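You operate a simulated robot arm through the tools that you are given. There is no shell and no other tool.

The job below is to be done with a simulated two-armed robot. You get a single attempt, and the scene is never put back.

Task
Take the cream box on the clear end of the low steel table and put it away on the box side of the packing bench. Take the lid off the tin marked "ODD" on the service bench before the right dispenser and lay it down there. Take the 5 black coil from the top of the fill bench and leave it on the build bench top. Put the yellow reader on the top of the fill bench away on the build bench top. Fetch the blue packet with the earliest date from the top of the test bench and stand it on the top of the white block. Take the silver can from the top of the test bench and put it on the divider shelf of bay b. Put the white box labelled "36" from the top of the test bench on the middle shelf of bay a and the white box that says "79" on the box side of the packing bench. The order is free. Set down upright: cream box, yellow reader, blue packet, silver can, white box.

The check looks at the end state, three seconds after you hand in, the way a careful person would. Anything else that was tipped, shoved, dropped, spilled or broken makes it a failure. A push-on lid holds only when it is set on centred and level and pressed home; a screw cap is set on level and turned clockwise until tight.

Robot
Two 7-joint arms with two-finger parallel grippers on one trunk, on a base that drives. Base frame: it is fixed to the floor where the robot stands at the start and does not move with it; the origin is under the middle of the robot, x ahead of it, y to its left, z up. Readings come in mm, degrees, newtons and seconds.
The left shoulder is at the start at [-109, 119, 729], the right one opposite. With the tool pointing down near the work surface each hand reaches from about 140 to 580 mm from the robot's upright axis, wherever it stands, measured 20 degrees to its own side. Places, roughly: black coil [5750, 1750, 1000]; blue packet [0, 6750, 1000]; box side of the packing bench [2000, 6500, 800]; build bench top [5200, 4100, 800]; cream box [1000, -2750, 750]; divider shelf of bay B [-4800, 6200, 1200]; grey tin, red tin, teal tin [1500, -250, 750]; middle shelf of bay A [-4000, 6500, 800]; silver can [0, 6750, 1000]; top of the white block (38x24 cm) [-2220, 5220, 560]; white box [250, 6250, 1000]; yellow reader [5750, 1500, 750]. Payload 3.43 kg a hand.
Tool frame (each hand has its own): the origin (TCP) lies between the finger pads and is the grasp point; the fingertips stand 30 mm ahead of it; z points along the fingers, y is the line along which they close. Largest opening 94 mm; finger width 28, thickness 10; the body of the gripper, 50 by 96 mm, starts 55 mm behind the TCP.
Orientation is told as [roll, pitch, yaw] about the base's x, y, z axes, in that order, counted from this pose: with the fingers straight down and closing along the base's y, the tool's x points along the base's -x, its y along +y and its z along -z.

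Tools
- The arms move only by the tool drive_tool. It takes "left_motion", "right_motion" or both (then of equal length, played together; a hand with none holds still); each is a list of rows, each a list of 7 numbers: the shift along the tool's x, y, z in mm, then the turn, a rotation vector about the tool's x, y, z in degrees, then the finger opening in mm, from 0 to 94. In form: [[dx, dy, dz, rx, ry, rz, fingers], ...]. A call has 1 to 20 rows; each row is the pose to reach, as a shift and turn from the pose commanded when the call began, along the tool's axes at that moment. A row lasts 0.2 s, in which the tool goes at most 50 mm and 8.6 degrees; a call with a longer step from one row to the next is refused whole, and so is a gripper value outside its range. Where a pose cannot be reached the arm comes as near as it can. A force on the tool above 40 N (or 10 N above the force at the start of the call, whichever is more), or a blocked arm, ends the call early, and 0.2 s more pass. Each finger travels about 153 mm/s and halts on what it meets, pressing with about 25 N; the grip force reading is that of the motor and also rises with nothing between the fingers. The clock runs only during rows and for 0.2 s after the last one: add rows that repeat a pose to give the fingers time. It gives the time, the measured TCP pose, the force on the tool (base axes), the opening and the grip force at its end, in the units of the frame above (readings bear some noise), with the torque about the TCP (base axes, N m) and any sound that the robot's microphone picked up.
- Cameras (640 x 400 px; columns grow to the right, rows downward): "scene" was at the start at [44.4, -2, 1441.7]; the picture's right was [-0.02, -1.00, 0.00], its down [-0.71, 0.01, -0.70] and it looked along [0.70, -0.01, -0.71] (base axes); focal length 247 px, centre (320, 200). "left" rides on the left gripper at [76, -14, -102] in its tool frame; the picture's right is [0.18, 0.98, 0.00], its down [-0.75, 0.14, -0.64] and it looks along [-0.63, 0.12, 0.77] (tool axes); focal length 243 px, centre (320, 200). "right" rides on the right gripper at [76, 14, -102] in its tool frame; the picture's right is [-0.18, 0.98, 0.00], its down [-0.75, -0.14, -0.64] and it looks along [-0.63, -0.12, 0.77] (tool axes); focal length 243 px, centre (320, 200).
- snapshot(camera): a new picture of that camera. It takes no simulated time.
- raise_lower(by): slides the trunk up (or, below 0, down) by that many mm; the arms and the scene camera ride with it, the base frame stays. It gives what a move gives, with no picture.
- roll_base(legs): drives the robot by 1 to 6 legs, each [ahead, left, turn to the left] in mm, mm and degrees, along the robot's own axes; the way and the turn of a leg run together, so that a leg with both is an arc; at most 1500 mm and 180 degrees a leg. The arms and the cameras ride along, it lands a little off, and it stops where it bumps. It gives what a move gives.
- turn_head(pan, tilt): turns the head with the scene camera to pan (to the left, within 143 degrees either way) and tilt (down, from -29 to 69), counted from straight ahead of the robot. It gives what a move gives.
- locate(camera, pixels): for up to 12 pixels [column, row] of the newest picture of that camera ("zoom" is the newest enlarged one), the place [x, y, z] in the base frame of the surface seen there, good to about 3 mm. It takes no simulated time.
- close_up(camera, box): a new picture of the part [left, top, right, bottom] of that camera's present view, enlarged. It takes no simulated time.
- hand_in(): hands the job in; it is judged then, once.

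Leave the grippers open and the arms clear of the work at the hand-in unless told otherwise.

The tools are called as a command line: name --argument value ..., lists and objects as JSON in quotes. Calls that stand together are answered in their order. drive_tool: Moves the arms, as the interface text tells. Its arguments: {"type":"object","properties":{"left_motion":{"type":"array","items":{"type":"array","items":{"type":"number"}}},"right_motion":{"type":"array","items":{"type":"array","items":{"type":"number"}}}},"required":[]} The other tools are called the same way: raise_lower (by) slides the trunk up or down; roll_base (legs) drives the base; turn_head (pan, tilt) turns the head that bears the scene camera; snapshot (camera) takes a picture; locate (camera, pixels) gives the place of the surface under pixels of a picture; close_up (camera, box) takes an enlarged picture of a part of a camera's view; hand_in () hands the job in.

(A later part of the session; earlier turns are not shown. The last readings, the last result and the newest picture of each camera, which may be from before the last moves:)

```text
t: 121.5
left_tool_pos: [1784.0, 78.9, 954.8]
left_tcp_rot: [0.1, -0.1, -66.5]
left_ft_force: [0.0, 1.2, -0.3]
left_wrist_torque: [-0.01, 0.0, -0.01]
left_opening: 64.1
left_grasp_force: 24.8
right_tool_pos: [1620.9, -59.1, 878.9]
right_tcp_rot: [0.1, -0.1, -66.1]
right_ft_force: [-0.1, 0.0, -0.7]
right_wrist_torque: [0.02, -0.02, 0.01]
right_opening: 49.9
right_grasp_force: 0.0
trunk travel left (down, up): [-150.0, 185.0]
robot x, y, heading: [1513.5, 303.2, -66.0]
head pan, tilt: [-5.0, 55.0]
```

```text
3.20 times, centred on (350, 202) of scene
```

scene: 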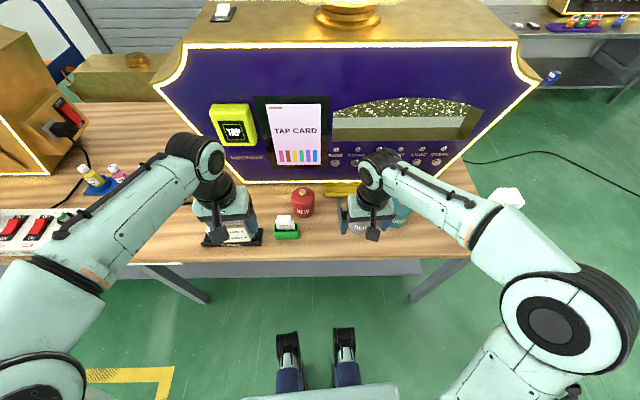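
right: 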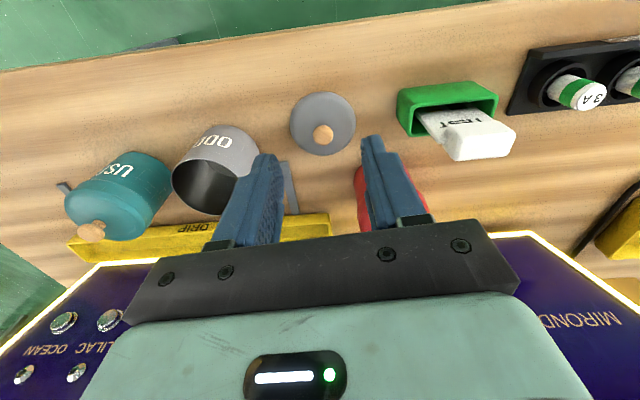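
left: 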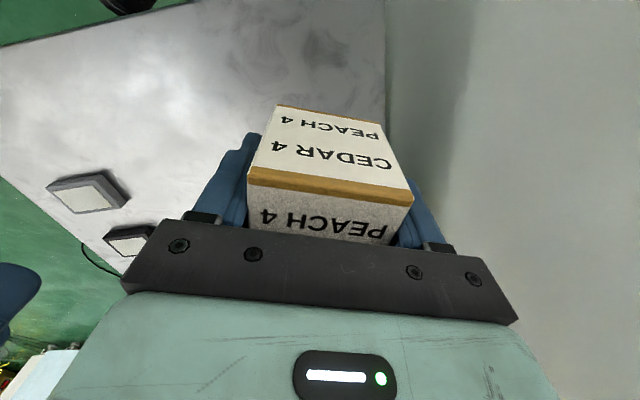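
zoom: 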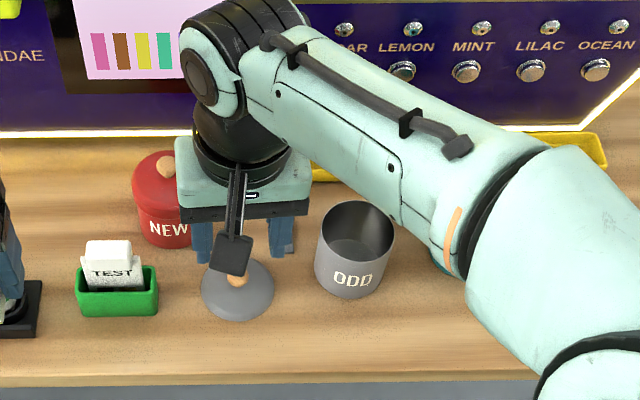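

The lid lies flat on the bench. I pull the right hand back, then back off and drive toward the packing bench (north), turning to heading 90°.

drive_tool --right_motion '[[20, -30, -10, 0, 0, 0, 94], [40, -60, -20, 0, 0, 0, 94], [60, -95, -20, 0, 0, 0, 94]]'

roll_base --legs '[[-200, 0, 0], [0, 800, 0], [0, 0, 156]]'

turn_head --pan 0 --tilt 20

snapshot --camera "scene"

```text
t: 122.3
left_tool_pos: [1783.2, 79.3, 954.2]
left_tcp_rot: [0.0, 0.0, -66.3]
left_ft_force: [-0.2, -0.1, -1.2]
left_wrist_torque: [-0.04, 0.0, 0.0]
left_opening: 63.8
left_grasp_force: 25.7
right_tool_pos: [1506.7, -42.9, 893.7]
right_tcp_rot: [-0.1, -0.1, -66.1]
right_ft_force: [-0.1, -0.2, 0.6]
right_wrist_torque: [0.03, 0.01, 0.01]
right_opening: 93.8
right_grasp_force: 0.1
trunk travel left (down, up): [-150.0, 185.0]
robot x, y, heading: [1514.9, 301.7, -65.7]
head pan, tilt: [-5.0, 55.0]
```

```text
t: 137.1
left_tool_pos: [2037.2, 1138.0, 954.7]
left_tcp_rot: [0.0, 0.0, 84.4]
left_ft_force: [-0.4, 0.4, -1.0]
left_wrist_torque: [-0.02, -0.02, 0.02]
left_opening: 63.9
left_grasp_force: 25.0
right_tool_pos: [2336.9, 1108.9, 894.3]
right_tcp_rot: [-0.1, -0.1, 84.7]
right_ft_force: [-0.1, 0.3, -0.1]
right_wrist_torque: [0.02, 0.02, -0.04]
right_opening: 94.2
right_grasp_force: 0.1
trunk travel left (down, up): [-150.0, 185.0]
robot x, y, heading: [2163.1, 805.4, 84.8]
head pan, tilt: [-5.0, 55.0]
```

```text
t: 138.2
left_tool_pos: [2036.6, 1140.0, 953.6]
left_tcp_rot: [0.0, 0.0, 84.3]
left_ft_force: [-0.4, -0.2, -1.2]
left_wrist_torque: [-0.02, -0.01, 0.0]
left_opening: 64.0
left_grasp_force: 24.8
right_tool_pos: [2337.2, 1108.7, 894.3]
right_tcp_rot: [0.0, -0.1, 84.6]
right_ft_force: [0.9, 0.0, 0.0]
right_wrist_torque: [0.02, 0.02, -0.01]
right_opening: 93.8
right_grasp_force: 0.0
trunk travel left (down, up): [-150.0, 185.0]
robot x, y, heading: [2163.6, 808.1, 85.0]
head pan, tilt: [0.0, 20.0]
```

```text
taken
```

scene: 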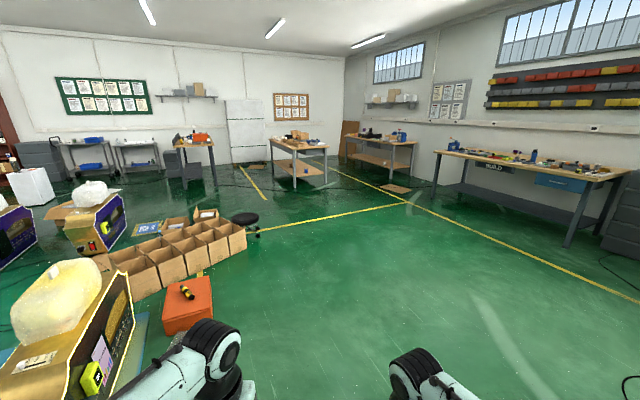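

The way north is clear. I drive 3 m ahead.

roll_base --legs '[[1500, 0, 0], [1500, 0, 0]]'

turn_head --pan 10 --tilt 25

snapshot --camera "scene"

```text
t: 152.4
left_tool_pos: [2344.4, 4079.5, 954.0]
left_tcp_rot: [0.0, 0.0, 83.6]
left_ft_force: [0.1, -0.1, -1.5]
left_wrist_torque: [-0.02, 0.01, 0.0]
left_opening: 64.2
left_grasp_force: 25.1
right_tool_pos: [2643.6, 4046.0, 894.1]
right_tcp_rot: [0.1, 0.0, 83.9]
right_ft_force: [-0.4, -0.4, -0.3]
right_wrist_torque: [0.02, -0.01, -0.01]
right_opening: 94.0
right_grasp_force: 0.0
trunk travel left (down, up): [-150.0, 185.0]
robot x, y, heading: [2468.0, 3746.9, 84.2]
head pan, tilt: [0.0, 20.0]
```

```text
t: 153.1
left_tool_pos: [2345.1, 4079.3, 953.6]
left_tcp_rot: [0.0, 0.0, 83.6]
left_ft_force: [0.5, 0.1, -1.1]
left_wrist_torque: [0.02, -0.01, 0.06]
left_opening: 64.3
left_grasp_force: 25.0
right_tool_pos: [2645.4, 4045.9, 895.3]
right_tcp_rot: [0.0, -0.1, 83.9]
right_ft_force: [-0.2, 0.1, -0.4]
right_wrist_torque: [-0.01, 0.01, -0.04]
right_opening: 94.1
right_grasp_force: 0.1
trunk travel left (down, up): [-150.0, 185.0]
robot x, y, heading: [2466.6, 3745.6, 83.8]
head pan, tilt: [10.0, 25.0]
```

```text
taken
```

scene: 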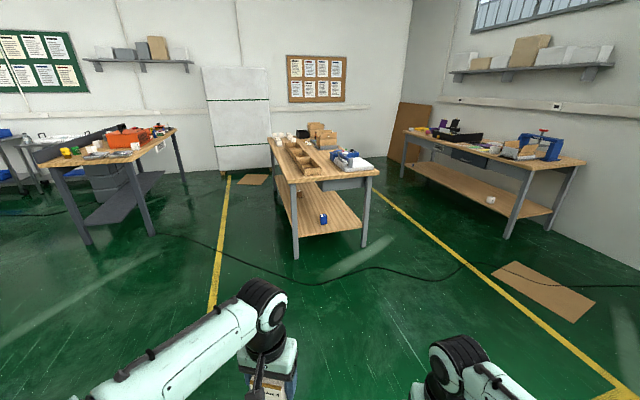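

I see the packing bench in the middle (boxes on it), the test bench at left. I zoom on both.

close_up --camera "scene" --box '[250, 110, 400, 205]'

locate --camera "scene" --pixels '[[292, 182], [376, 172], [272, 142], [325, 140], [296, 258], [364, 244], [325, 220], [180, 130], [152, 155], [90, 243], [45, 165], [155, 235]]'

close_up --camera "scene" --box '[20, 100, 200, 200]'

```text
4.21 times, centred on (325, 158) of scene
```

zoom: 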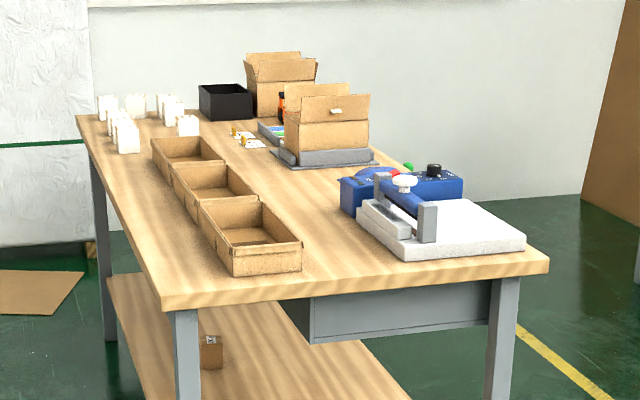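

```text
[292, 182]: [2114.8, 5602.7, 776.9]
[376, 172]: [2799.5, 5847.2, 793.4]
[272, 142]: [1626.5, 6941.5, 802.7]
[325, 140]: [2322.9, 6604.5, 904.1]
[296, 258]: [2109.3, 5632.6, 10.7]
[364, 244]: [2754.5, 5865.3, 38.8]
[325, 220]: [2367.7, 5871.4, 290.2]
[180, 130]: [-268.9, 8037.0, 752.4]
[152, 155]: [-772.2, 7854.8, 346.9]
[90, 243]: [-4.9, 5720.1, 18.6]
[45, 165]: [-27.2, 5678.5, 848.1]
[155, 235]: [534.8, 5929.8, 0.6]
```

```text
3.56 times, centred on (110, 150) of scene
```

zoom: 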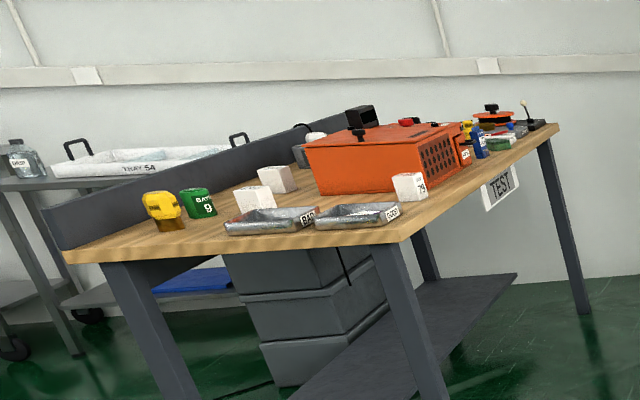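

The aisle between the test and packing benches lies ahead-left. The box side must be its west long side; I drive to about (1150,5000) and look along the aisle.

roll_base --legs '[[1110, 1443, 0]]'

turn_head --pan -35 --tilt 20

snapshot --camera "scene"

close_up --camera "scene" --box '[200, 80, 440, 230]'

turn_head --pan 35 --tilt 20

snapshot --camera "scene"

```text
refused: leg 1 is longer than a leg can be; nothing moved
```

```text
t: 154.2
left_tool_pos: [2344.7, 4080.1, 953.4]
left_tcp_rot: [0.0, 0.1, 83.6]
left_ft_force: [-0.1, -0.5, -1.3]
left_wrist_torque: [0.04, 0.04, 0.01]
left_opening: 63.9
left_grasp_force: 25.2
right_tool_pos: [2643.7, 4045.3, 894.1]
right_tcp_rot: [-0.1, -0.1, 83.9]
right_ft_force: [-0.6, 0.4, 0.6]
right_wrist_torque: [0.0, 0.0, -0.02]
right_opening: 94.0
right_grasp_force: 0.0
trunk travel left (down, up): [-150.0, 185.0]
robot x, y, heading: [2467.7, 3746.2, 84.0]
head pan, tilt: [-35.0, 20.0]
```

```text
taken
```

scene: 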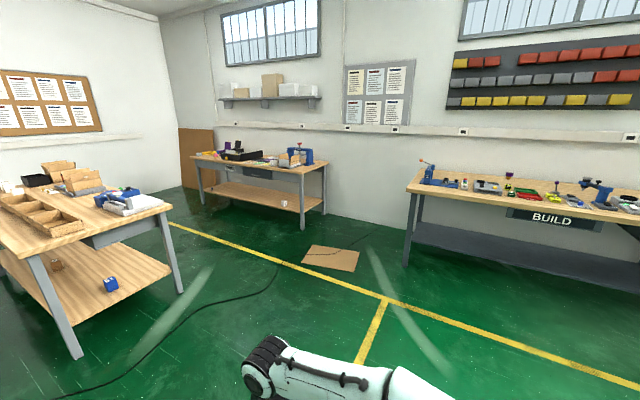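

```text
2.67 times, centred on (320, 155) of scene
```

zoom: 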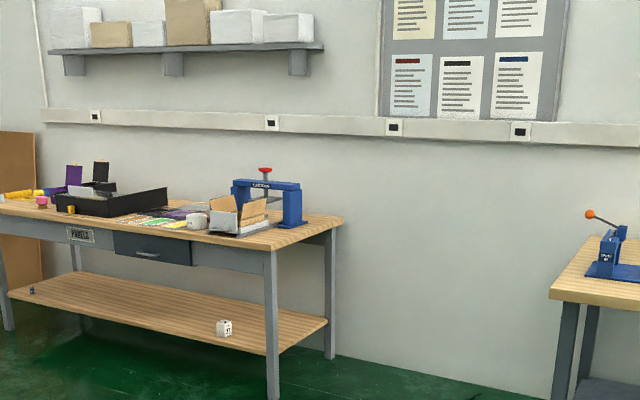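

```text
t: 155.7
left_tool_pos: [2343.7, 4079.5, 953.7]
left_tcp_rot: [-0.1, 0.0, 83.6]
left_ft_force: [0.2, 0.7, -1.1]
left_wrist_torque: [0.02, 0.02, -0.03]
left_opening: 63.9
left_grasp_force: 25.0
right_tool_pos: [2643.2, 4045.6, 894.5]
right_tcp_rot: [0.0, -0.1, 83.9]
right_ft_force: [1.0, 0.9, 0.1]
right_wrist_torque: [-0.02, -0.01, -0.02]
right_opening: 93.9
right_grasp_force: 0.1
trunk travel left (down, up): [-150.0, 185.0]
robot x, y, heading: [2465.5, 3748.0, 84.2]
head pan, tilt: [35.0, 20.0]
```

```text
taken
```

scene: 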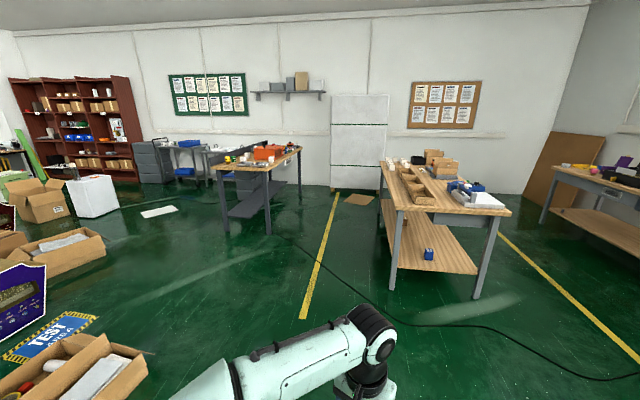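

The leg was too long. I split it in two.

roll_base --legs '[[555, 720, 0], [555, 720, 0]]'

turn_head --pan -35 --tilt 25

snapshot --camera "scene"

turn_head --pan 25 --tilt 25

snapshot --camera "scene"

```text
t: 168.7
left_tool_pos: [1008.0, 5318.5, 954.6]
left_tcp_rot: [-0.1, 0.0, 85.5]
left_ft_force: [-0.2, -0.5, -0.9]
left_wrist_torque: [-0.03, -0.01, -0.01]
left_opening: 63.9
left_grasp_force: 24.6
right_tool_pos: [1309.0, 5293.3, 894.2]
right_tcp_rot: [0.0, -0.1, 85.8]
right_ft_force: [0.4, 0.6, -0.6]
right_wrist_torque: [0.0, -0.02, 0.01]
right_opening: 94.1
right_grasp_force: 0.1
trunk travel left (down, up): [-150.0, 185.0]
robot x, y, heading: [1139.4, 4989.5, 85.7]
head pan, tilt: [35.0, 20.0]
```

```text
t: 170.1
left_tool_pos: [1008.2, 5317.9, 954.4]
left_tcp_rot: [0.0, 0.0, 85.5]
left_ft_force: [-0.6, 1.1, -1.9]
left_wrist_torque: [0.0, 0.0, 0.01]
left_opening: 63.7
left_grasp_force: 25.2
right_tool_pos: [1309.1, 5293.1, 894.1]
right_tcp_rot: [0.0, -0.2, 85.8]
right_ft_force: [-0.8, -1.4, -0.1]
right_wrist_torque: [0.01, -0.01, 0.0]
right_opening: 94.1
right_grasp_force: 0.1
trunk travel left (down, up): [-150.0, 185.0]
robot x, y, heading: [1139.1, 4990.2, 85.7]
head pan, tilt: [-35.0, 25.0]
```

```text
taken
```

scene: 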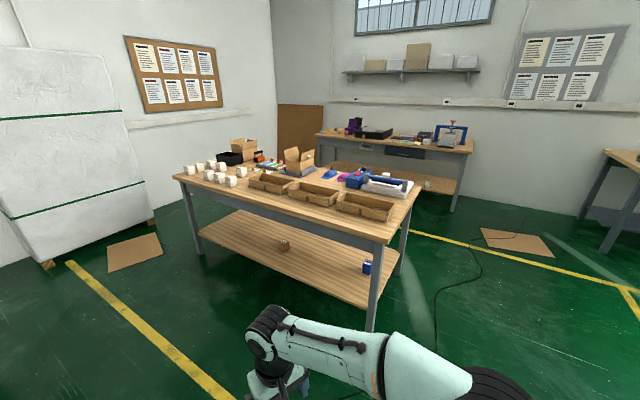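

```text
t: 171.4
left_tool_pos: [1008.9, 5317.3, 953.9]
left_tcp_rot: [0.0, 0.0, 85.5]
left_ft_force: [-0.2, -0.5, -1.2]
left_wrist_torque: [-0.02, 0.02, 0.03]
left_opening: 64.0
left_grasp_force: 25.3
right_tool_pos: [1308.9, 5294.0, 894.6]
right_tcp_rot: [0.0, -0.1, 85.8]
right_ft_force: [0.2, 0.1, -0.1]
right_wrist_torque: [-0.01, -0.01, 0.02]
right_opening: 94.0
right_grasp_force: 0.0
trunk travel left (down, up): [-150.0, 185.0]
robot x, y, heading: [1140.0, 4991.5, 86.0]
head pan, tilt: [25.0, 25.0]
```

```text
taken
```

scene: 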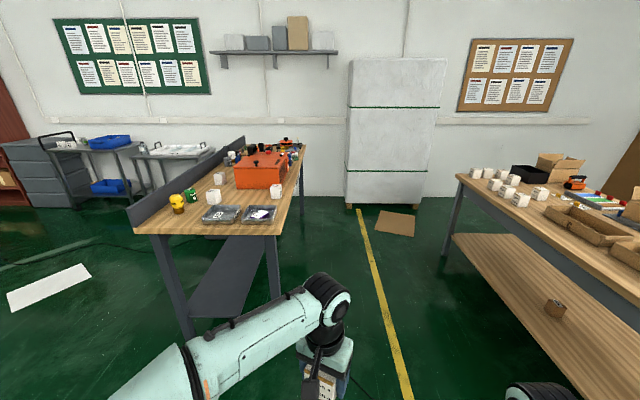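

I zoom on the test bench now.

close_up --camera "scene" --box '[130, 120, 320, 240]'

locate --camera "scene" --pixels '[[213, 195], [218, 178], [275, 190], [280, 233], [302, 148], [135, 230], [177, 203], [220, 216], [258, 216], [455, 178], [290, 160], [262, 172]]'

turn_head --pan -35 --tilt 25

close_up --camera "scene" --box '[160, 130, 340, 240]'

```text
3.33 times, centred on (225, 180) of scene
```

zoom: 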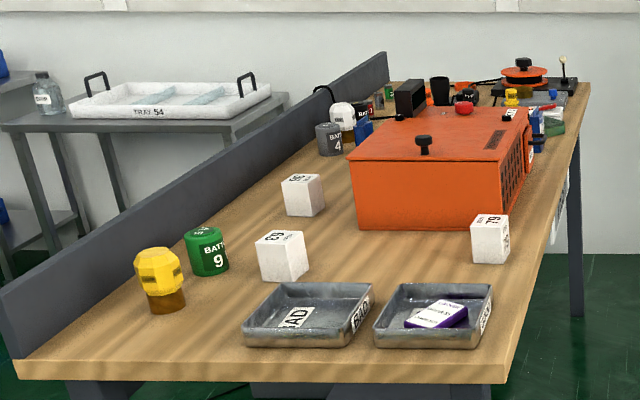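

```text
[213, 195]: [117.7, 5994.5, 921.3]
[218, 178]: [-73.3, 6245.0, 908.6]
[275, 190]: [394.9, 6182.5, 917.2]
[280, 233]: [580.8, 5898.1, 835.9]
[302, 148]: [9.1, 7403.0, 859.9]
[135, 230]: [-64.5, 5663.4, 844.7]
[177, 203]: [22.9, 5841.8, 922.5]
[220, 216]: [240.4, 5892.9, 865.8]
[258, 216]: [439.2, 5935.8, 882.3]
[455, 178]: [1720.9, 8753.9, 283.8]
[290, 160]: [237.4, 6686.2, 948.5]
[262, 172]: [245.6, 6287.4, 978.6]
```

```text
t: 172.7
left_tool_pos: [1009.3, 5318.5, 953.8]
left_tcp_rot: [0.1, 0.1, 85.5]
left_ft_force: [-0.4, 0.3, -1.9]
left_wrist_torque: [-0.04, -0.03, -0.02]
left_opening: 64.0
left_grasp_force: 25.8
right_tool_pos: [1309.4, 5293.1, 894.7]
right_tcp_rot: [0.0, -0.1, 85.8]
right_ft_force: [0.0, -0.2, 0.2]
right_wrist_torque: [-0.02, -0.02, -0.04]
right_opening: 93.7
right_grasp_force: 0.0
trunk travel left (down, up): [-150.0, 185.0]
robot x, y, heading: [1141.7, 4990.1, 85.9]
head pan, tilt: [-35.0, 25.0]
```

```text
3.56 times, centred on (250, 185) of scene
```

zoom: 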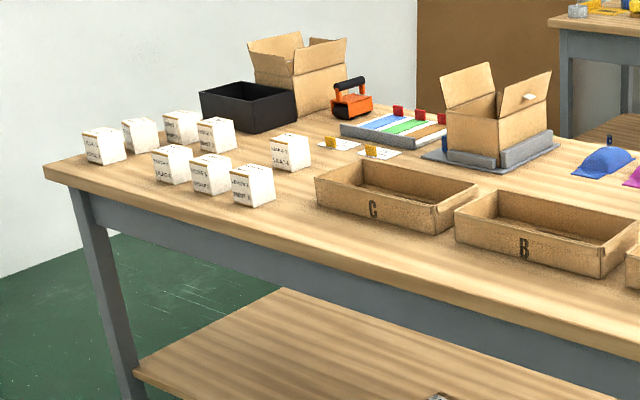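

The packing bench west side carries cream boxes at its north end. I locate free spots and box positions there.

locate --camera "zoom" --pixels '[[253, 205], [275, 225], [320, 205], [315, 230], [240, 165], [290, 165], [45, 175], [200, 220], [80, 190], [330, 180], [440, 232], [640, 350]]'

close_up --camera "scene" --box '[160, 155, 260, 220]'

```text
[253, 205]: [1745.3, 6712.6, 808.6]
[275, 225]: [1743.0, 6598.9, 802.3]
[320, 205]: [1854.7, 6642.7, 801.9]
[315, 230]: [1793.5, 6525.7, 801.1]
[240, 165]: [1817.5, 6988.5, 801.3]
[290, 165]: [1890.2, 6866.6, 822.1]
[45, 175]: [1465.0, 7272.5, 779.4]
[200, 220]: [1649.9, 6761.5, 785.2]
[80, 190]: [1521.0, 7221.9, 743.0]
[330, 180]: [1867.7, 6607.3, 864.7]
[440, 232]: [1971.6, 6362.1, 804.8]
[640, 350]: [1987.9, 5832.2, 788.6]
```

```text
6.15 times, centred on (210, 188) of scene
```

zoom: 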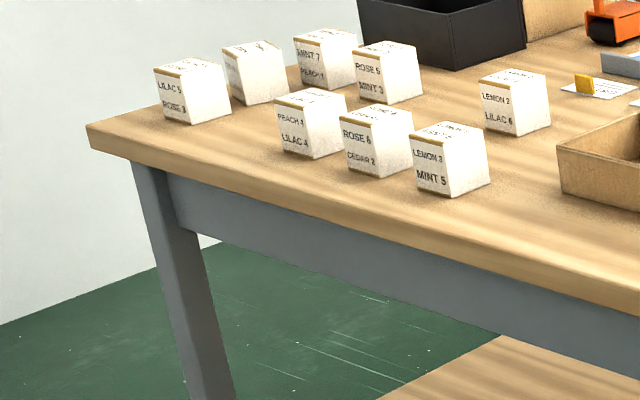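

The packing bench's west edge runs along 110°, top z=802; the west strip before the trays is free. I turn to heading 20° and slide to stand about (1440,6208).

roll_base --legs '[[0, 0, -66], [697, 1043, 0]]'

turn_head --pan 5 --tilt 45

snapshot --camera "scene"

```text
t: 185.0
left_tool_pos: [1636.9, 6495.3, 953.0]
left_tcp_rot: [-0.1, 0.0, 22.3]
left_ft_force: [-0.2, -0.1, -1.6]
left_wrist_torque: [-0.02, -0.01, 0.01]
left_opening: 64.2
left_grasp_force: 24.8
right_tool_pos: [1751.1, 6214.8, 894.5]
right_tcp_rot: [0.0, 0.0, 22.7]
right_ft_force: [0.2, 0.1, 0.1]
right_wrist_torque: [-0.03, 0.02, 0.03]
right_opening: 93.9
right_grasp_force: 0.1
trunk travel left (down, up): [-150.0, 185.0]
robot x, y, heading: [1400.3, 6229.6, 22.8]
head pan, tilt: [-35.0, 25.0]
```

```text
t: 186.1
left_tool_pos: [1635.6, 6494.6, 952.0]
left_tcp_rot: [0.2, 0.0, 22.3]
left_ft_force: [0.3, -0.2, -1.1]
left_wrist_torque: [0.05, 0.02, 0.01]
left_opening: 63.9
left_grasp_force: 25.3
right_tool_pos: [1749.7, 6215.2, 894.4]
right_tcp_rot: [-0.1, -0.1, 22.7]
right_ft_force: [-0.6, -1.0, -0.3]
right_wrist_torque: [0.0, -0.01, 0.01]
right_opening: 93.9
right_grasp_force: 0.1
trunk travel left (down, up): [-150.0, 185.0]
robot x, y, heading: [1400.8, 6231.9, 22.7]
head pan, tilt: [5.0, 45.0]
```

```text
taken
```

scene: 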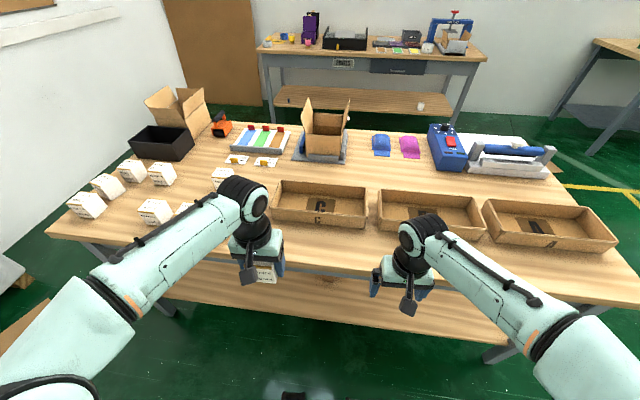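

I see trays C, B, A and the free strip before them. I locate points in the strip.

locate --camera "scene" --pixels '[[300, 235], [300, 260], [330, 240], [330, 265], [340, 228], [360, 232], [375, 245], [280, 225], [290, 245], [265, 215], [205, 205], [450, 232]]'

```text
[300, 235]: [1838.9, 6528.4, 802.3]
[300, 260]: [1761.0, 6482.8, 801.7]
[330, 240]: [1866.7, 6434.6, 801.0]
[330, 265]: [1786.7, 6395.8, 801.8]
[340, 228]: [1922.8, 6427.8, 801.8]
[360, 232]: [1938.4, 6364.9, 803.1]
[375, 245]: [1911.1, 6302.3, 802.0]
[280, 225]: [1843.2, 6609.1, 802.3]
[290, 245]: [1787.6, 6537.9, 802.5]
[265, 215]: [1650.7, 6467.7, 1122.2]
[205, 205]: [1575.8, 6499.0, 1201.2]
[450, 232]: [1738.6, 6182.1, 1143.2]
```

I roll 70 mm nearer.

roll_base --legs '[[70, 0, -2]]'

```text
t: 187.1
left_tool_pos: [1710.2, 6510.7, 955.1]
left_tcp_rot: [-0.1, 0.0, 20.1]
left_ft_force: [0.1, -0.2, -0.7]
left_wrist_torque: [-0.02, 0.03, -0.03]
left_opening: 64.1
left_grasp_force: 25.0
right_tool_pos: [1813.2, 6227.2, 894.0]
right_tcp_rot: [0.0, 0.0, 20.3]
right_ft_force: [0.0, 0.0, 0.6]
right_wrist_torque: [-0.03, 0.03, 0.04]
right_opening: 94.1
right_grasp_force: 0.0
trunk travel left (down, up): [-150.0, 185.0]
robot x, y, heading: [1467.5, 6254.4, 20.4]
head pan, tilt: [5.0, 45.0]
```

I carry the box over (1848,6475) and lower to 10 mm above the bench.

drive_tool --left_motion '[[-30, -20, 0, 0, 0, 0, 0], [-60, -40, 0, 0, 0, 0, 0], [-90, -61, 0, 0, 0, 0, 0], [-117.4, -81, 0, 0, 0, 0, 0], [-117.4, -81, 30, 0, 0, 0, 0], [-117.4, -81, 60, 0, 0, 0, 0], [-117.4, -81, 90, 0, 0, 0, 0], [-117.4, -81, 110, 0, 0, 0, 0]]'

snapshot --camera "left"

close_up --camera "scene" --box '[220, 180, 420, 305]'

```text
t: 188.9
left_tool_pos: [1848.2, 6473.9, 844.6]
left_tcp_rot: [-0.1, 0.0, 20.2]
left_ft_force: [0.3, 0.1, -1.2]
left_wrist_torque: [0.0, -0.01, -0.01]
left_opening: 63.9
left_grasp_force: 25.4
right_tool_pos: [1813.0, 6228.2, 895.1]
right_tcp_rot: [0.0, 0.0, 20.4]
right_ft_force: [0.4, -0.7, 0.5]
right_wrist_torque: [-0.01, 0.0, 0.02]
right_opening: 93.7
right_grasp_force: 0.1
trunk travel left (down, up): [-150.0, 185.0]
robot x, y, heading: [1467.3, 6253.4, 20.5]
head pan, tilt: [5.0, 45.0]
```

```text
taken
```

left: 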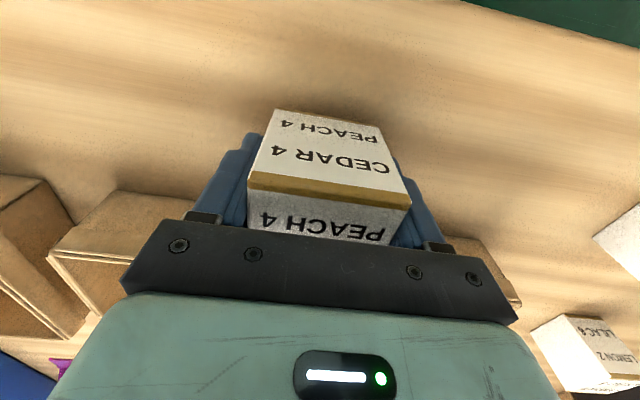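

```text
3.20 times, centred on (320, 242) of scene
```

zoom: 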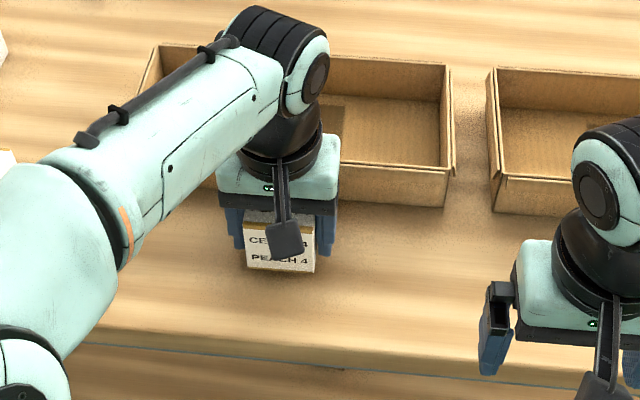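

Good clearance. I lower in small steps.

drive_tool --left_motion '[[0, 0, 3, 0, 0, 0, 0], [0, 0, 6, 0, 0, 0, 0], [0, 0, 8, 0, 0, 0, 0]]'

drive_tool --left_motion '[[0, 0, 1, 0, 0, 0, 0], [0, 0, 2, 0, 0, 0, 0]]'

```text
t: 189.7
left_tool_pos: [1847.5, 6475.3, 835.0]
left_tcp_rot: [-0.1, 0.0, 20.0]
left_ft_force: [0.1, 0.6, -1.5]
left_wrist_torque: [0.01, -0.03, -0.01]
left_opening: 64.2
left_grasp_force: 25.0
right_tool_pos: [1813.9, 6226.9, 893.9]
right_tcp_rot: [0.1, -0.1, 20.4]
right_ft_force: [-0.7, 0.5, -0.4]
right_wrist_torque: [0.05, -0.02, 0.02]
right_opening: 94.1
right_grasp_force: 0.0
trunk travel left (down, up): [-150.0, 185.0]
robot x, y, heading: [1464.6, 6254.2, 20.7]
head pan, tilt: [5.0, 45.0]
```

```text
t: 190.3
left_tool_pos: [1847.2, 6474.6, 833.8]
left_tcp_rot: [-0.1, 0.0, 20.1]
left_ft_force: [0.4, -0.1, -1.3]
left_wrist_torque: [-0.02, -0.01, -0.01]
left_opening: 64.2
left_grasp_force: 24.9
right_tool_pos: [1812.8, 6227.8, 894.6]
right_tcp_rot: [0.0, -0.2, 20.4]
right_ft_force: [-0.3, 0.4, 0.3]
right_wrist_torque: [0.01, -0.02, 0.04]
right_opening: 94.1
right_grasp_force: 0.1
trunk travel left (down, up): [-150.0, 185.0]
robot x, y, heading: [1469.3, 6256.1, 20.4]
head pan, tilt: [5.0, 45.0]
```

drive_tool --left_motion '[[0, 0, 1, 0, 0, 0, 0], [0, 0, 2, 0, 0, 0, 0], [0, 0, 2, 0, 0, 0, 0]]'

```text
t: 191.1
left_tool_pos: [1849.1, 6474.4, 834.0]
left_tcp_rot: [-0.2, -0.2, 20.2]
left_ft_force: [-1.6, 1.6, 15.2]
left_wrist_torque: [0.08, 0.51, -0.04]
left_opening: 63.8
left_grasp_force: 25.1
right_tool_pos: [1813.8, 6226.7, 894.5]
right_tcp_rot: [0.0, 0.0, 20.4]
right_ft_force: [0.7, 0.4, 0.7]
right_wrist_torque: [0.0, 0.0, 0.0]
right_opening: 94.2
right_grasp_force: 0.0
trunk travel left (down, up): [-150.0, 185.0]
robot x, y, heading: [1466.1, 6257.3, 20.3]
head pan, tilt: [5.0, 45.0]
```

Contact with 15 N: the box stands on the bench. I back 1 mm, open, and rise.

drive_tool --left_motion '[[0, 0, -1.5, 0, 0, 0, 0], [0, 0, -1.5, 0, 0, 0, 66], [0, 0, -1.5, 0, 0, 0, 80], [0, 0, -1.5, 0, 0, 0, 94], [0, 0, -30, 0, 0, 0, 94], [0, 0, -70, 0, 0, 0, 94], [0, 0, -110, 0, 0, 0, 94], [30, 0, -120, 0, 0, 0, 94], [70, 20, -120, 0, 0, 0, 94]]'

snapshot --camera "scene"

snapshot --camera "left"

```text
t: 193.1
left_tool_pos: [1774.1, 6471.3, 955.7]
left_tcp_rot: [0.0, -0.1, 20.1]
left_ft_force: [-1.0, -0.3, 0.0]
left_wrist_torque: [-0.01, -0.02, -0.01]
left_opening: 93.8
left_grasp_force: 0.0
right_tool_pos: [1812.4, 6227.5, 895.0]
right_tcp_rot: [-0.1, -0.1, 20.5]
right_ft_force: [0.8, 1.2, 0.3]
right_wrist_torque: [0.03, 0.01, -0.01]
right_opening: 93.9
right_grasp_force: 0.1
trunk travel left (down, up): [-150.0, 185.0]
robot x, y, heading: [1468.8, 6254.5, 20.5]
head pan, tilt: [5.0, 45.0]
```

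```text
taken
```

scene: 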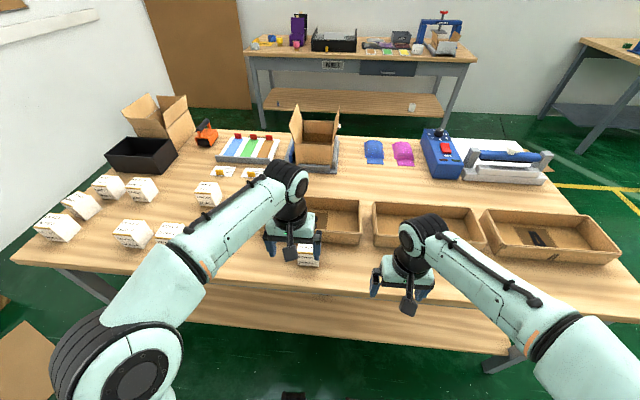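

```text
taken
```

left: 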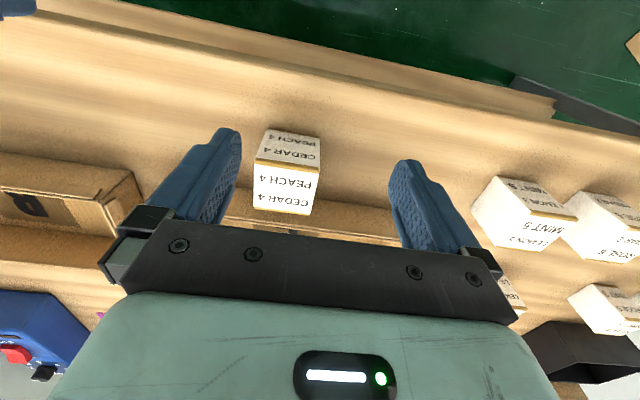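

The cream box stands upright by the trays. Now I raise both hands, back off to the aisle middle and turn round to the test bench.

drive_tool --left_motion '[[20, 0, -20, 0, 0, 0, 94], [40, 0, -40, 0, 0, 0, 94], [40, 0, -60, 0, 0, 0, 94]]' --right_motion '[[10, 0, -40, 0, 0, 0, 94], [20, 0, -80, 0, 0, 0, 94], [40, 0, -120, 0, 0, 0, 94]]'

roll_base --legs '[[-330, 0, 0], [0, 0, 180]]'

turn_head --pan 0 --tilt 30

snapshot --camera "scene"

```text
t: 193.9
left_tool_pos: [1738.2, 6457.5, 1012.4]
left_tcp_rot: [-0.1, 0.0, 20.1]
left_ft_force: [0.4, -0.5, -0.1]
left_wrist_torque: [0.01, 0.01, 0.03]
left_opening: 94.0
left_grasp_force: 0.1
right_tool_pos: [1775.2, 6214.8, 1012.1]
right_tcp_rot: [0.0, -0.1, 20.4]
right_ft_force: [0.2, -0.2, 0.5]
right_wrist_torque: [0.02, 0.0, -0.03]
right_opening: 93.8
right_grasp_force: 0.0
trunk travel left (down, up): [-150.0, 185.0]
robot x, y, heading: [1466.4, 6257.5, 20.5]
head pan, tilt: [5.0, 45.0]
```

```text
t: 203.4
left_tool_pos: [888.6, 5925.0, 1011.3]
left_tcp_rot: [0.0, 0.0, -158.4]
left_ft_force: [0.0, -0.2, -0.1]
left_wrist_torque: [0.01, -0.01, -0.01]
left_opening: 94.1
left_grasp_force: 0.0
right_tool_pos: [844.8, 6167.1, 1012.1]
right_tcp_rot: [-0.1, -0.2, -158.1]
right_ft_force: [0.1, 0.6, 0.1]
right_wrist_torque: [0.01, -0.02, 0.0]
right_opening: 94.1
right_grasp_force: 0.0
trunk travel left (down, up): [-150.0, 185.0]
robot x, y, heading: [1152.3, 6136.5, -158.0]
head pan, tilt: [5.0, 45.0]
```

```text
t: 204.2
left_tool_pos: [888.1, 5925.7, 1011.3]
left_tcp_rot: [-0.1, 0.1, -158.4]
left_ft_force: [0.4, -0.5, 0.3]
left_wrist_torque: [0.01, 0.02, 0.0]
left_opening: 94.1
left_grasp_force: 0.1
right_tool_pos: [844.5, 6167.0, 1011.7]
right_tcp_rot: [0.0, -0.2, -158.1]
right_ft_force: [-0.1, 0.5, -0.4]
right_wrist_torque: [0.0, 0.01, -0.01]
right_opening: 94.1
right_grasp_force: 0.1
trunk travel left (down, up): [-150.0, 185.0]
robot x, y, heading: [1157.6, 6138.0, -157.7]
head pan, tilt: [0.0, 30.0]
```

```text
taken
```

scene: 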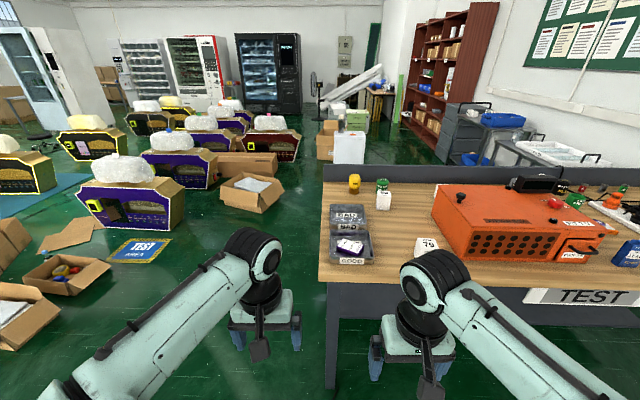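

I see box 79 at (425,245); other items are right of the orange case. I pan right.

turn_head --pan -40 --tilt 30

snapshot --camera "scene"

close_up --camera "scene" --box '[180, 130, 400, 270]'

close_up --camera "scene" --box '[300, 130, 400, 195]'

```text
t: 205.3
left_tool_pos: [888.2, 5924.4, 1012.9]
left_tcp_rot: [0.0, 0.1, -158.4]
left_ft_force: [0.1, -0.9, 0.9]
left_wrist_torque: [0.01, 0.04, 0.03]
left_opening: 94.1
left_grasp_force: 0.1
right_tool_pos: [844.3, 6167.2, 1011.0]
right_tcp_rot: [-0.1, -0.1, -158.1]
right_ft_force: [-0.6, 0.0, -0.8]
right_wrist_torque: [0.05, 0.01, 0.02]
right_opening: 94.2
right_grasp_force: 0.0
trunk travel left (down, up): [-150.0, 185.0]
robot x, y, heading: [1156.3, 6138.1, -158.1]
head pan, tilt: [-40.0, 30.0]
```

```text
taken
```

scene: 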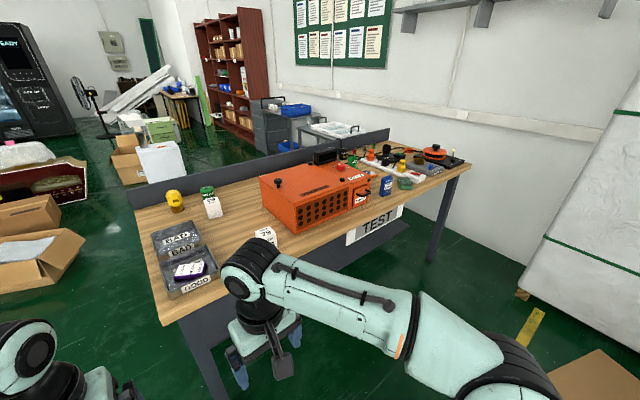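

```text
2.86 times, centred on (290, 200) of scene
```

zoom: 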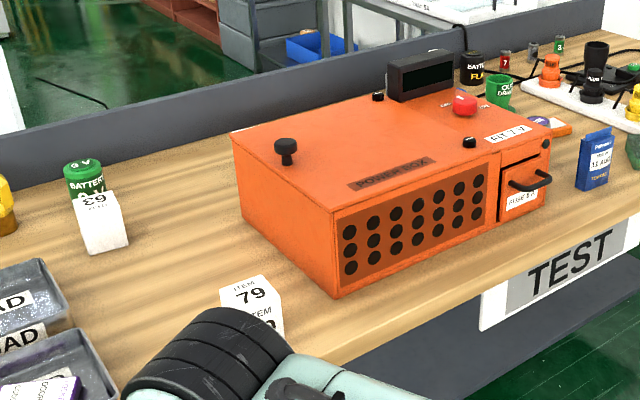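

```text
6.15 times, centred on (350, 162) of scene
```

zoom: 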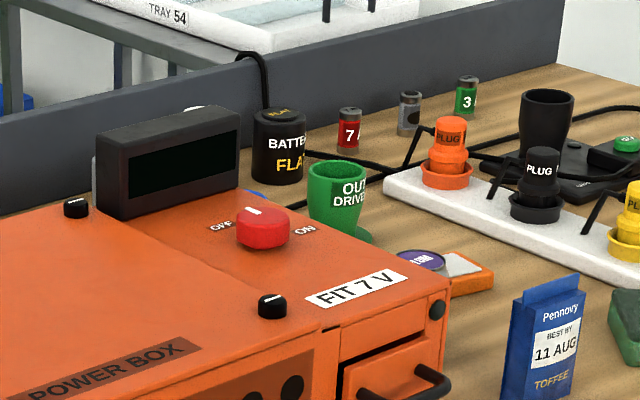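

I see box 79 near the east edge and an 11 AUG packet further north. I locate the near things first.

locate --camera "scene" --pixels '[[297, 233], [262, 200], [370, 200], [280, 182], [266, 234], [212, 207], [386, 185], [405, 180], [312, 155], [180, 325], [350, 240], [175, 200]]'

close_up --camera "scene" --box '[360, 130, 480, 205]'

```text
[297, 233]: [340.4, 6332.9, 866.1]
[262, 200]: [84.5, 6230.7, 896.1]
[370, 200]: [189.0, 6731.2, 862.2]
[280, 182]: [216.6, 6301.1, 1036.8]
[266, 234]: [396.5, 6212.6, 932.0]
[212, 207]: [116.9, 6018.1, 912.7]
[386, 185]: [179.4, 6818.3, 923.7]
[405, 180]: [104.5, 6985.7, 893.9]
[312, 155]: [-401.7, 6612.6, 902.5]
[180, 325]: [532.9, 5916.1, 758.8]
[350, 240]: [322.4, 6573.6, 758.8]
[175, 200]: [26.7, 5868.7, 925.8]
```

```text
5.33 times, centred on (420, 168) of scene
```

zoom: 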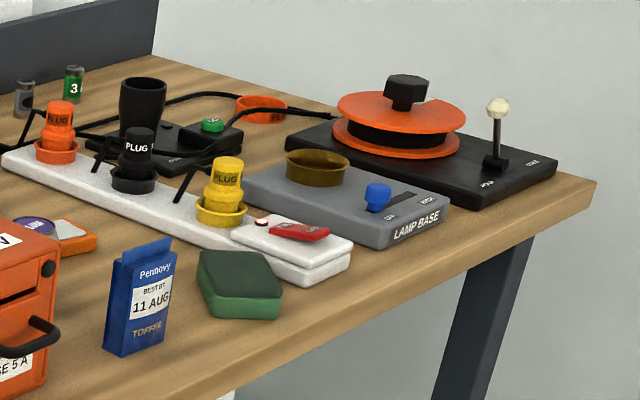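

I drive so that box 79 comes before the right hand.

roll_base --legs '[[0, -200, -1], [265, 0, 0]]'

turn_head --pan -10 --tilt 50

snapshot --camera "scene"

snapshot --camera "right"

```text
t: 209.2
left_tool_pos: [569.1, 6028.6, 1011.4]
left_tcp_rot: [-0.1, 0.0, -159.8]
left_ft_force: [-0.3, -0.2, 0.0]
left_wrist_torque: [-0.03, 0.01, 0.0]
left_opening: 94.2
left_grasp_force: 0.0
right_tool_pos: [529.7, 6272.3, 1010.6]
right_tcp_rot: [0.0, 0.0, -159.4]
right_ft_force: [-0.2, 0.1, -0.2]
right_wrist_torque: [0.05, 0.01, -0.03]
right_opening: 94.1
right_grasp_force: 0.0
trunk travel left (down, up): [-150.0, 185.0]
robot x, y, heading: [842.9, 6235.4, -159.4]
head pan, tilt: [-40.0, 30.0]
```

```text
t: 210.1
left_tool_pos: [569.5, 6029.7, 1011.8]
left_tcp_rot: [-0.1, 0.0, -159.8]
left_ft_force: [0.5, -0.3, 0.0]
left_wrist_torque: [0.02, -0.03, -0.01]
left_opening: 94.3
left_grasp_force: 0.0
right_tool_pos: [531.5, 6271.8, 1011.4]
right_tcp_rot: [0.0, -0.1, -159.4]
right_ft_force: [0.4, 0.2, -0.8]
right_wrist_torque: [0.0, 0.0, 0.02]
right_opening: 94.1
right_grasp_force: 0.0
trunk travel left (down, up): [-150.0, 185.0]
robot x, y, heading: [840.7, 6233.2, -159.6]
head pan, tilt: [-10.0, 50.0]
```

```text
taken
```

scene: 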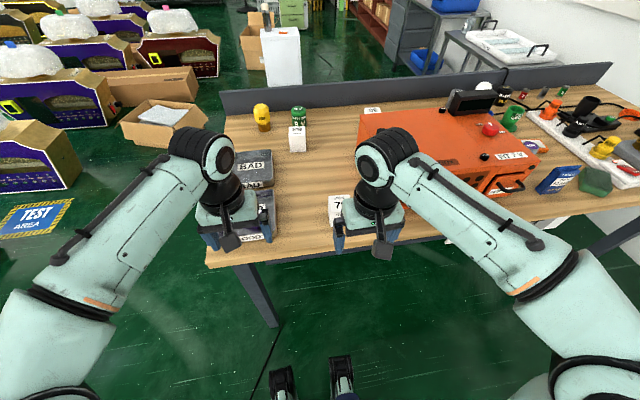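

```text
taken
```

right: 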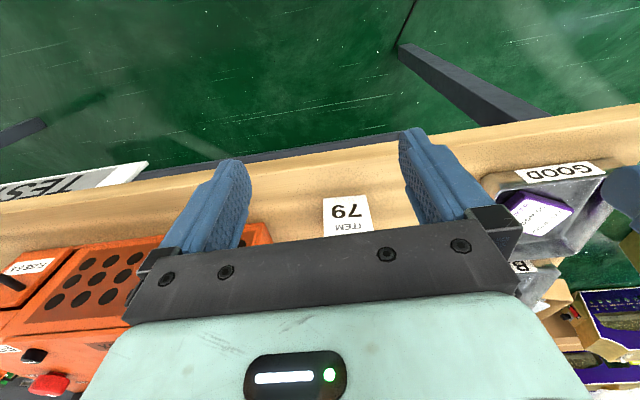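

close_up --camera "scene" --box '[300, 170, 400, 235]'

locate --camera "right" --pixels '[[325, 199], [366, 196], [371, 228], [326, 233], [347, 212], [300, 205], [420, 200], [260, 235]]'

```text
6.15 times, centred on (350, 202) of scene
```

zoom: 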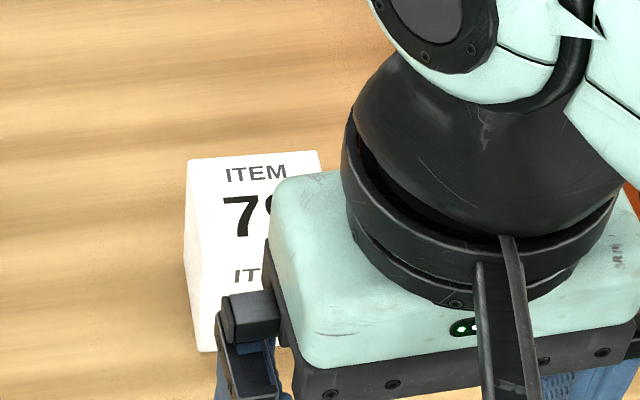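

```text
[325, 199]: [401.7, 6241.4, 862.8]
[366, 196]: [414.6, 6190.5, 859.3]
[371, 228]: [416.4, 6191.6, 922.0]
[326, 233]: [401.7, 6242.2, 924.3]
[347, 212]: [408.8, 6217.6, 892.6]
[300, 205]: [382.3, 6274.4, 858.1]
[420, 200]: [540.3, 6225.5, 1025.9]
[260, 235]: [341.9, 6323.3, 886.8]
```

I take the top corners from the enlarged scene view.

locate --camera "zoom" --pixels '[[192, 163], [315, 155], [190, 250], [193, 345], [230, 250], [250, 165], [200, 200], [260, 200]]'

```text
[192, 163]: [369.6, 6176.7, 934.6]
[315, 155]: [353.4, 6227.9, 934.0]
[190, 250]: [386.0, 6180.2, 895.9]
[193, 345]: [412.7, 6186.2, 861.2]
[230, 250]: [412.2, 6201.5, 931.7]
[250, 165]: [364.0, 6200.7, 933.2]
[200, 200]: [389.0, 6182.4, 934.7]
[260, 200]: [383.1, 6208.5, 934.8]
```

Box 79: centre (385,6209), z 858–934, yaw ≈16°. I move the right hand above it and turn 4°.

drive_tool --right_motion '[[-40, 2, 0, 0, 0, 2, 94], [-80, 4, 0, 0, 0, 4, 94], [-120, 6, 0, 0, 0, 4, 94], [-158.4, 7.8, 0, 0, 0, 4, 94], [-158.4, 7.8, 30, 0, 0, 4, 94]]'

snapshot --camera "right"

```text
t: 211.3
left_tool_pos: [570.3, 6030.5, 1010.9]
left_tcp_rot: [0.0, -0.1, -159.8]
left_ft_force: [0.0, -0.3, 0.1]
left_wrist_torque: [-0.03, 0.04, 0.03]
left_opening: 93.9
left_grasp_force: 0.1
right_tool_pos: [385.1, 6211.1, 983.2]
right_tcp_rot: [-0.1, -0.1, -163.5]
right_ft_force: [0.4, -0.9, -0.7]
right_wrist_torque: [-0.04, 0.01, 0.04]
right_opening: 94.2
right_grasp_force: 0.1
trunk travel left (down, up): [-150.0, 185.0]
robot x, y, heading: [842.6, 6237.4, -159.5]
head pan, tilt: [-10.0, 50.0]
```

```text
taken
```

right: 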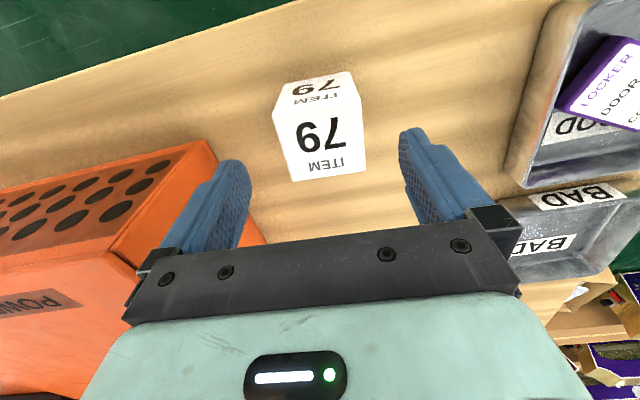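

I verify the box top and the clearance of the orange case on the finger's side.

locate --camera "right" --pixels '[[275, 115], [358, 100], [365, 165], [291, 180], [320, 140], [210, 145], [215, 160], [258, 235], [205, 150], [515, 180]]'

```text
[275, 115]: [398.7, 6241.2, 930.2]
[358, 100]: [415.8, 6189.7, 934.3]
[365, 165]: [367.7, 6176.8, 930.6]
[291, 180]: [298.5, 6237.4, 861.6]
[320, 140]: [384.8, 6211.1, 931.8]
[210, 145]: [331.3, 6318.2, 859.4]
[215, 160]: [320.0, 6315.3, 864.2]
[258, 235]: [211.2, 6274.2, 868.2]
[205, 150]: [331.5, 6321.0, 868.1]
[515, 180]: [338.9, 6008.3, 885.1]
```

Clear. I descend 88 mm, close, and lift gently.

drive_tool --right_motion '[[0, 1.5, 40, 0, 0, 0, 94], [0, 1.5, 75, 0, 0, 0, 94], [0, 1.5, 88, 0, 0, 0, 94], [0, 1.5, 88, 0, 0, 0, 60], [0, 1.5, 88, 0, 0, 0, 30], [0, 1.5, 88, 0, 0, 0, 0], [0, 1.5, 88, 0, 0, 0, 0], [0, 1.5, 88, 0, 0, 0, 0], [0, 1.5, 85, 0, 0, 0, 0], [0, 1.5, 80, 0, 0, 0, 0], [0, 1.5, 75, 0, 0, 0, 0]]'

snapshot --camera "right"

```text
t: 213.7
left_tool_pos: [569.3, 6028.9, 1011.6]
left_tcp_rot: [0.0, 0.1, -159.8]
left_ft_force: [-0.1, -0.8, 1.1]
left_wrist_torque: [-0.01, 0.01, 0.01]
left_opening: 94.1
left_grasp_force: 0.1
right_tool_pos: [384.1, 6208.7, 907.2]
right_tcp_rot: [0.0, -0.2, -163.5]
right_ft_force: [0.1, 0.2, -0.8]
right_wrist_torque: [0.01, 0.03, 0.01]
right_opening: 61.8
right_grasp_force: 25.1
trunk travel left (down, up): [-150.0, 185.0]
robot x, y, heading: [843.2, 6234.3, -159.3]
head pan, tilt: [-10.0, 50.0]
```

```text
taken
```

right: 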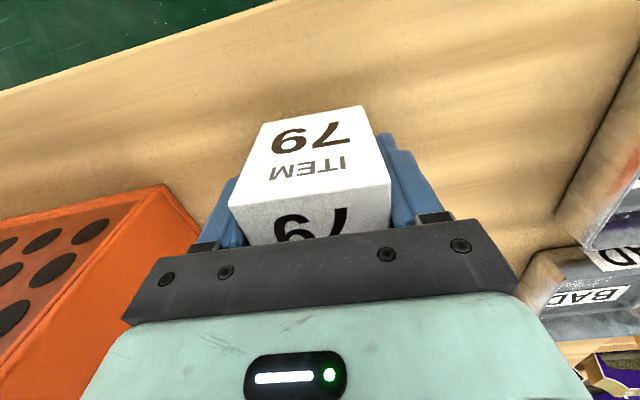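

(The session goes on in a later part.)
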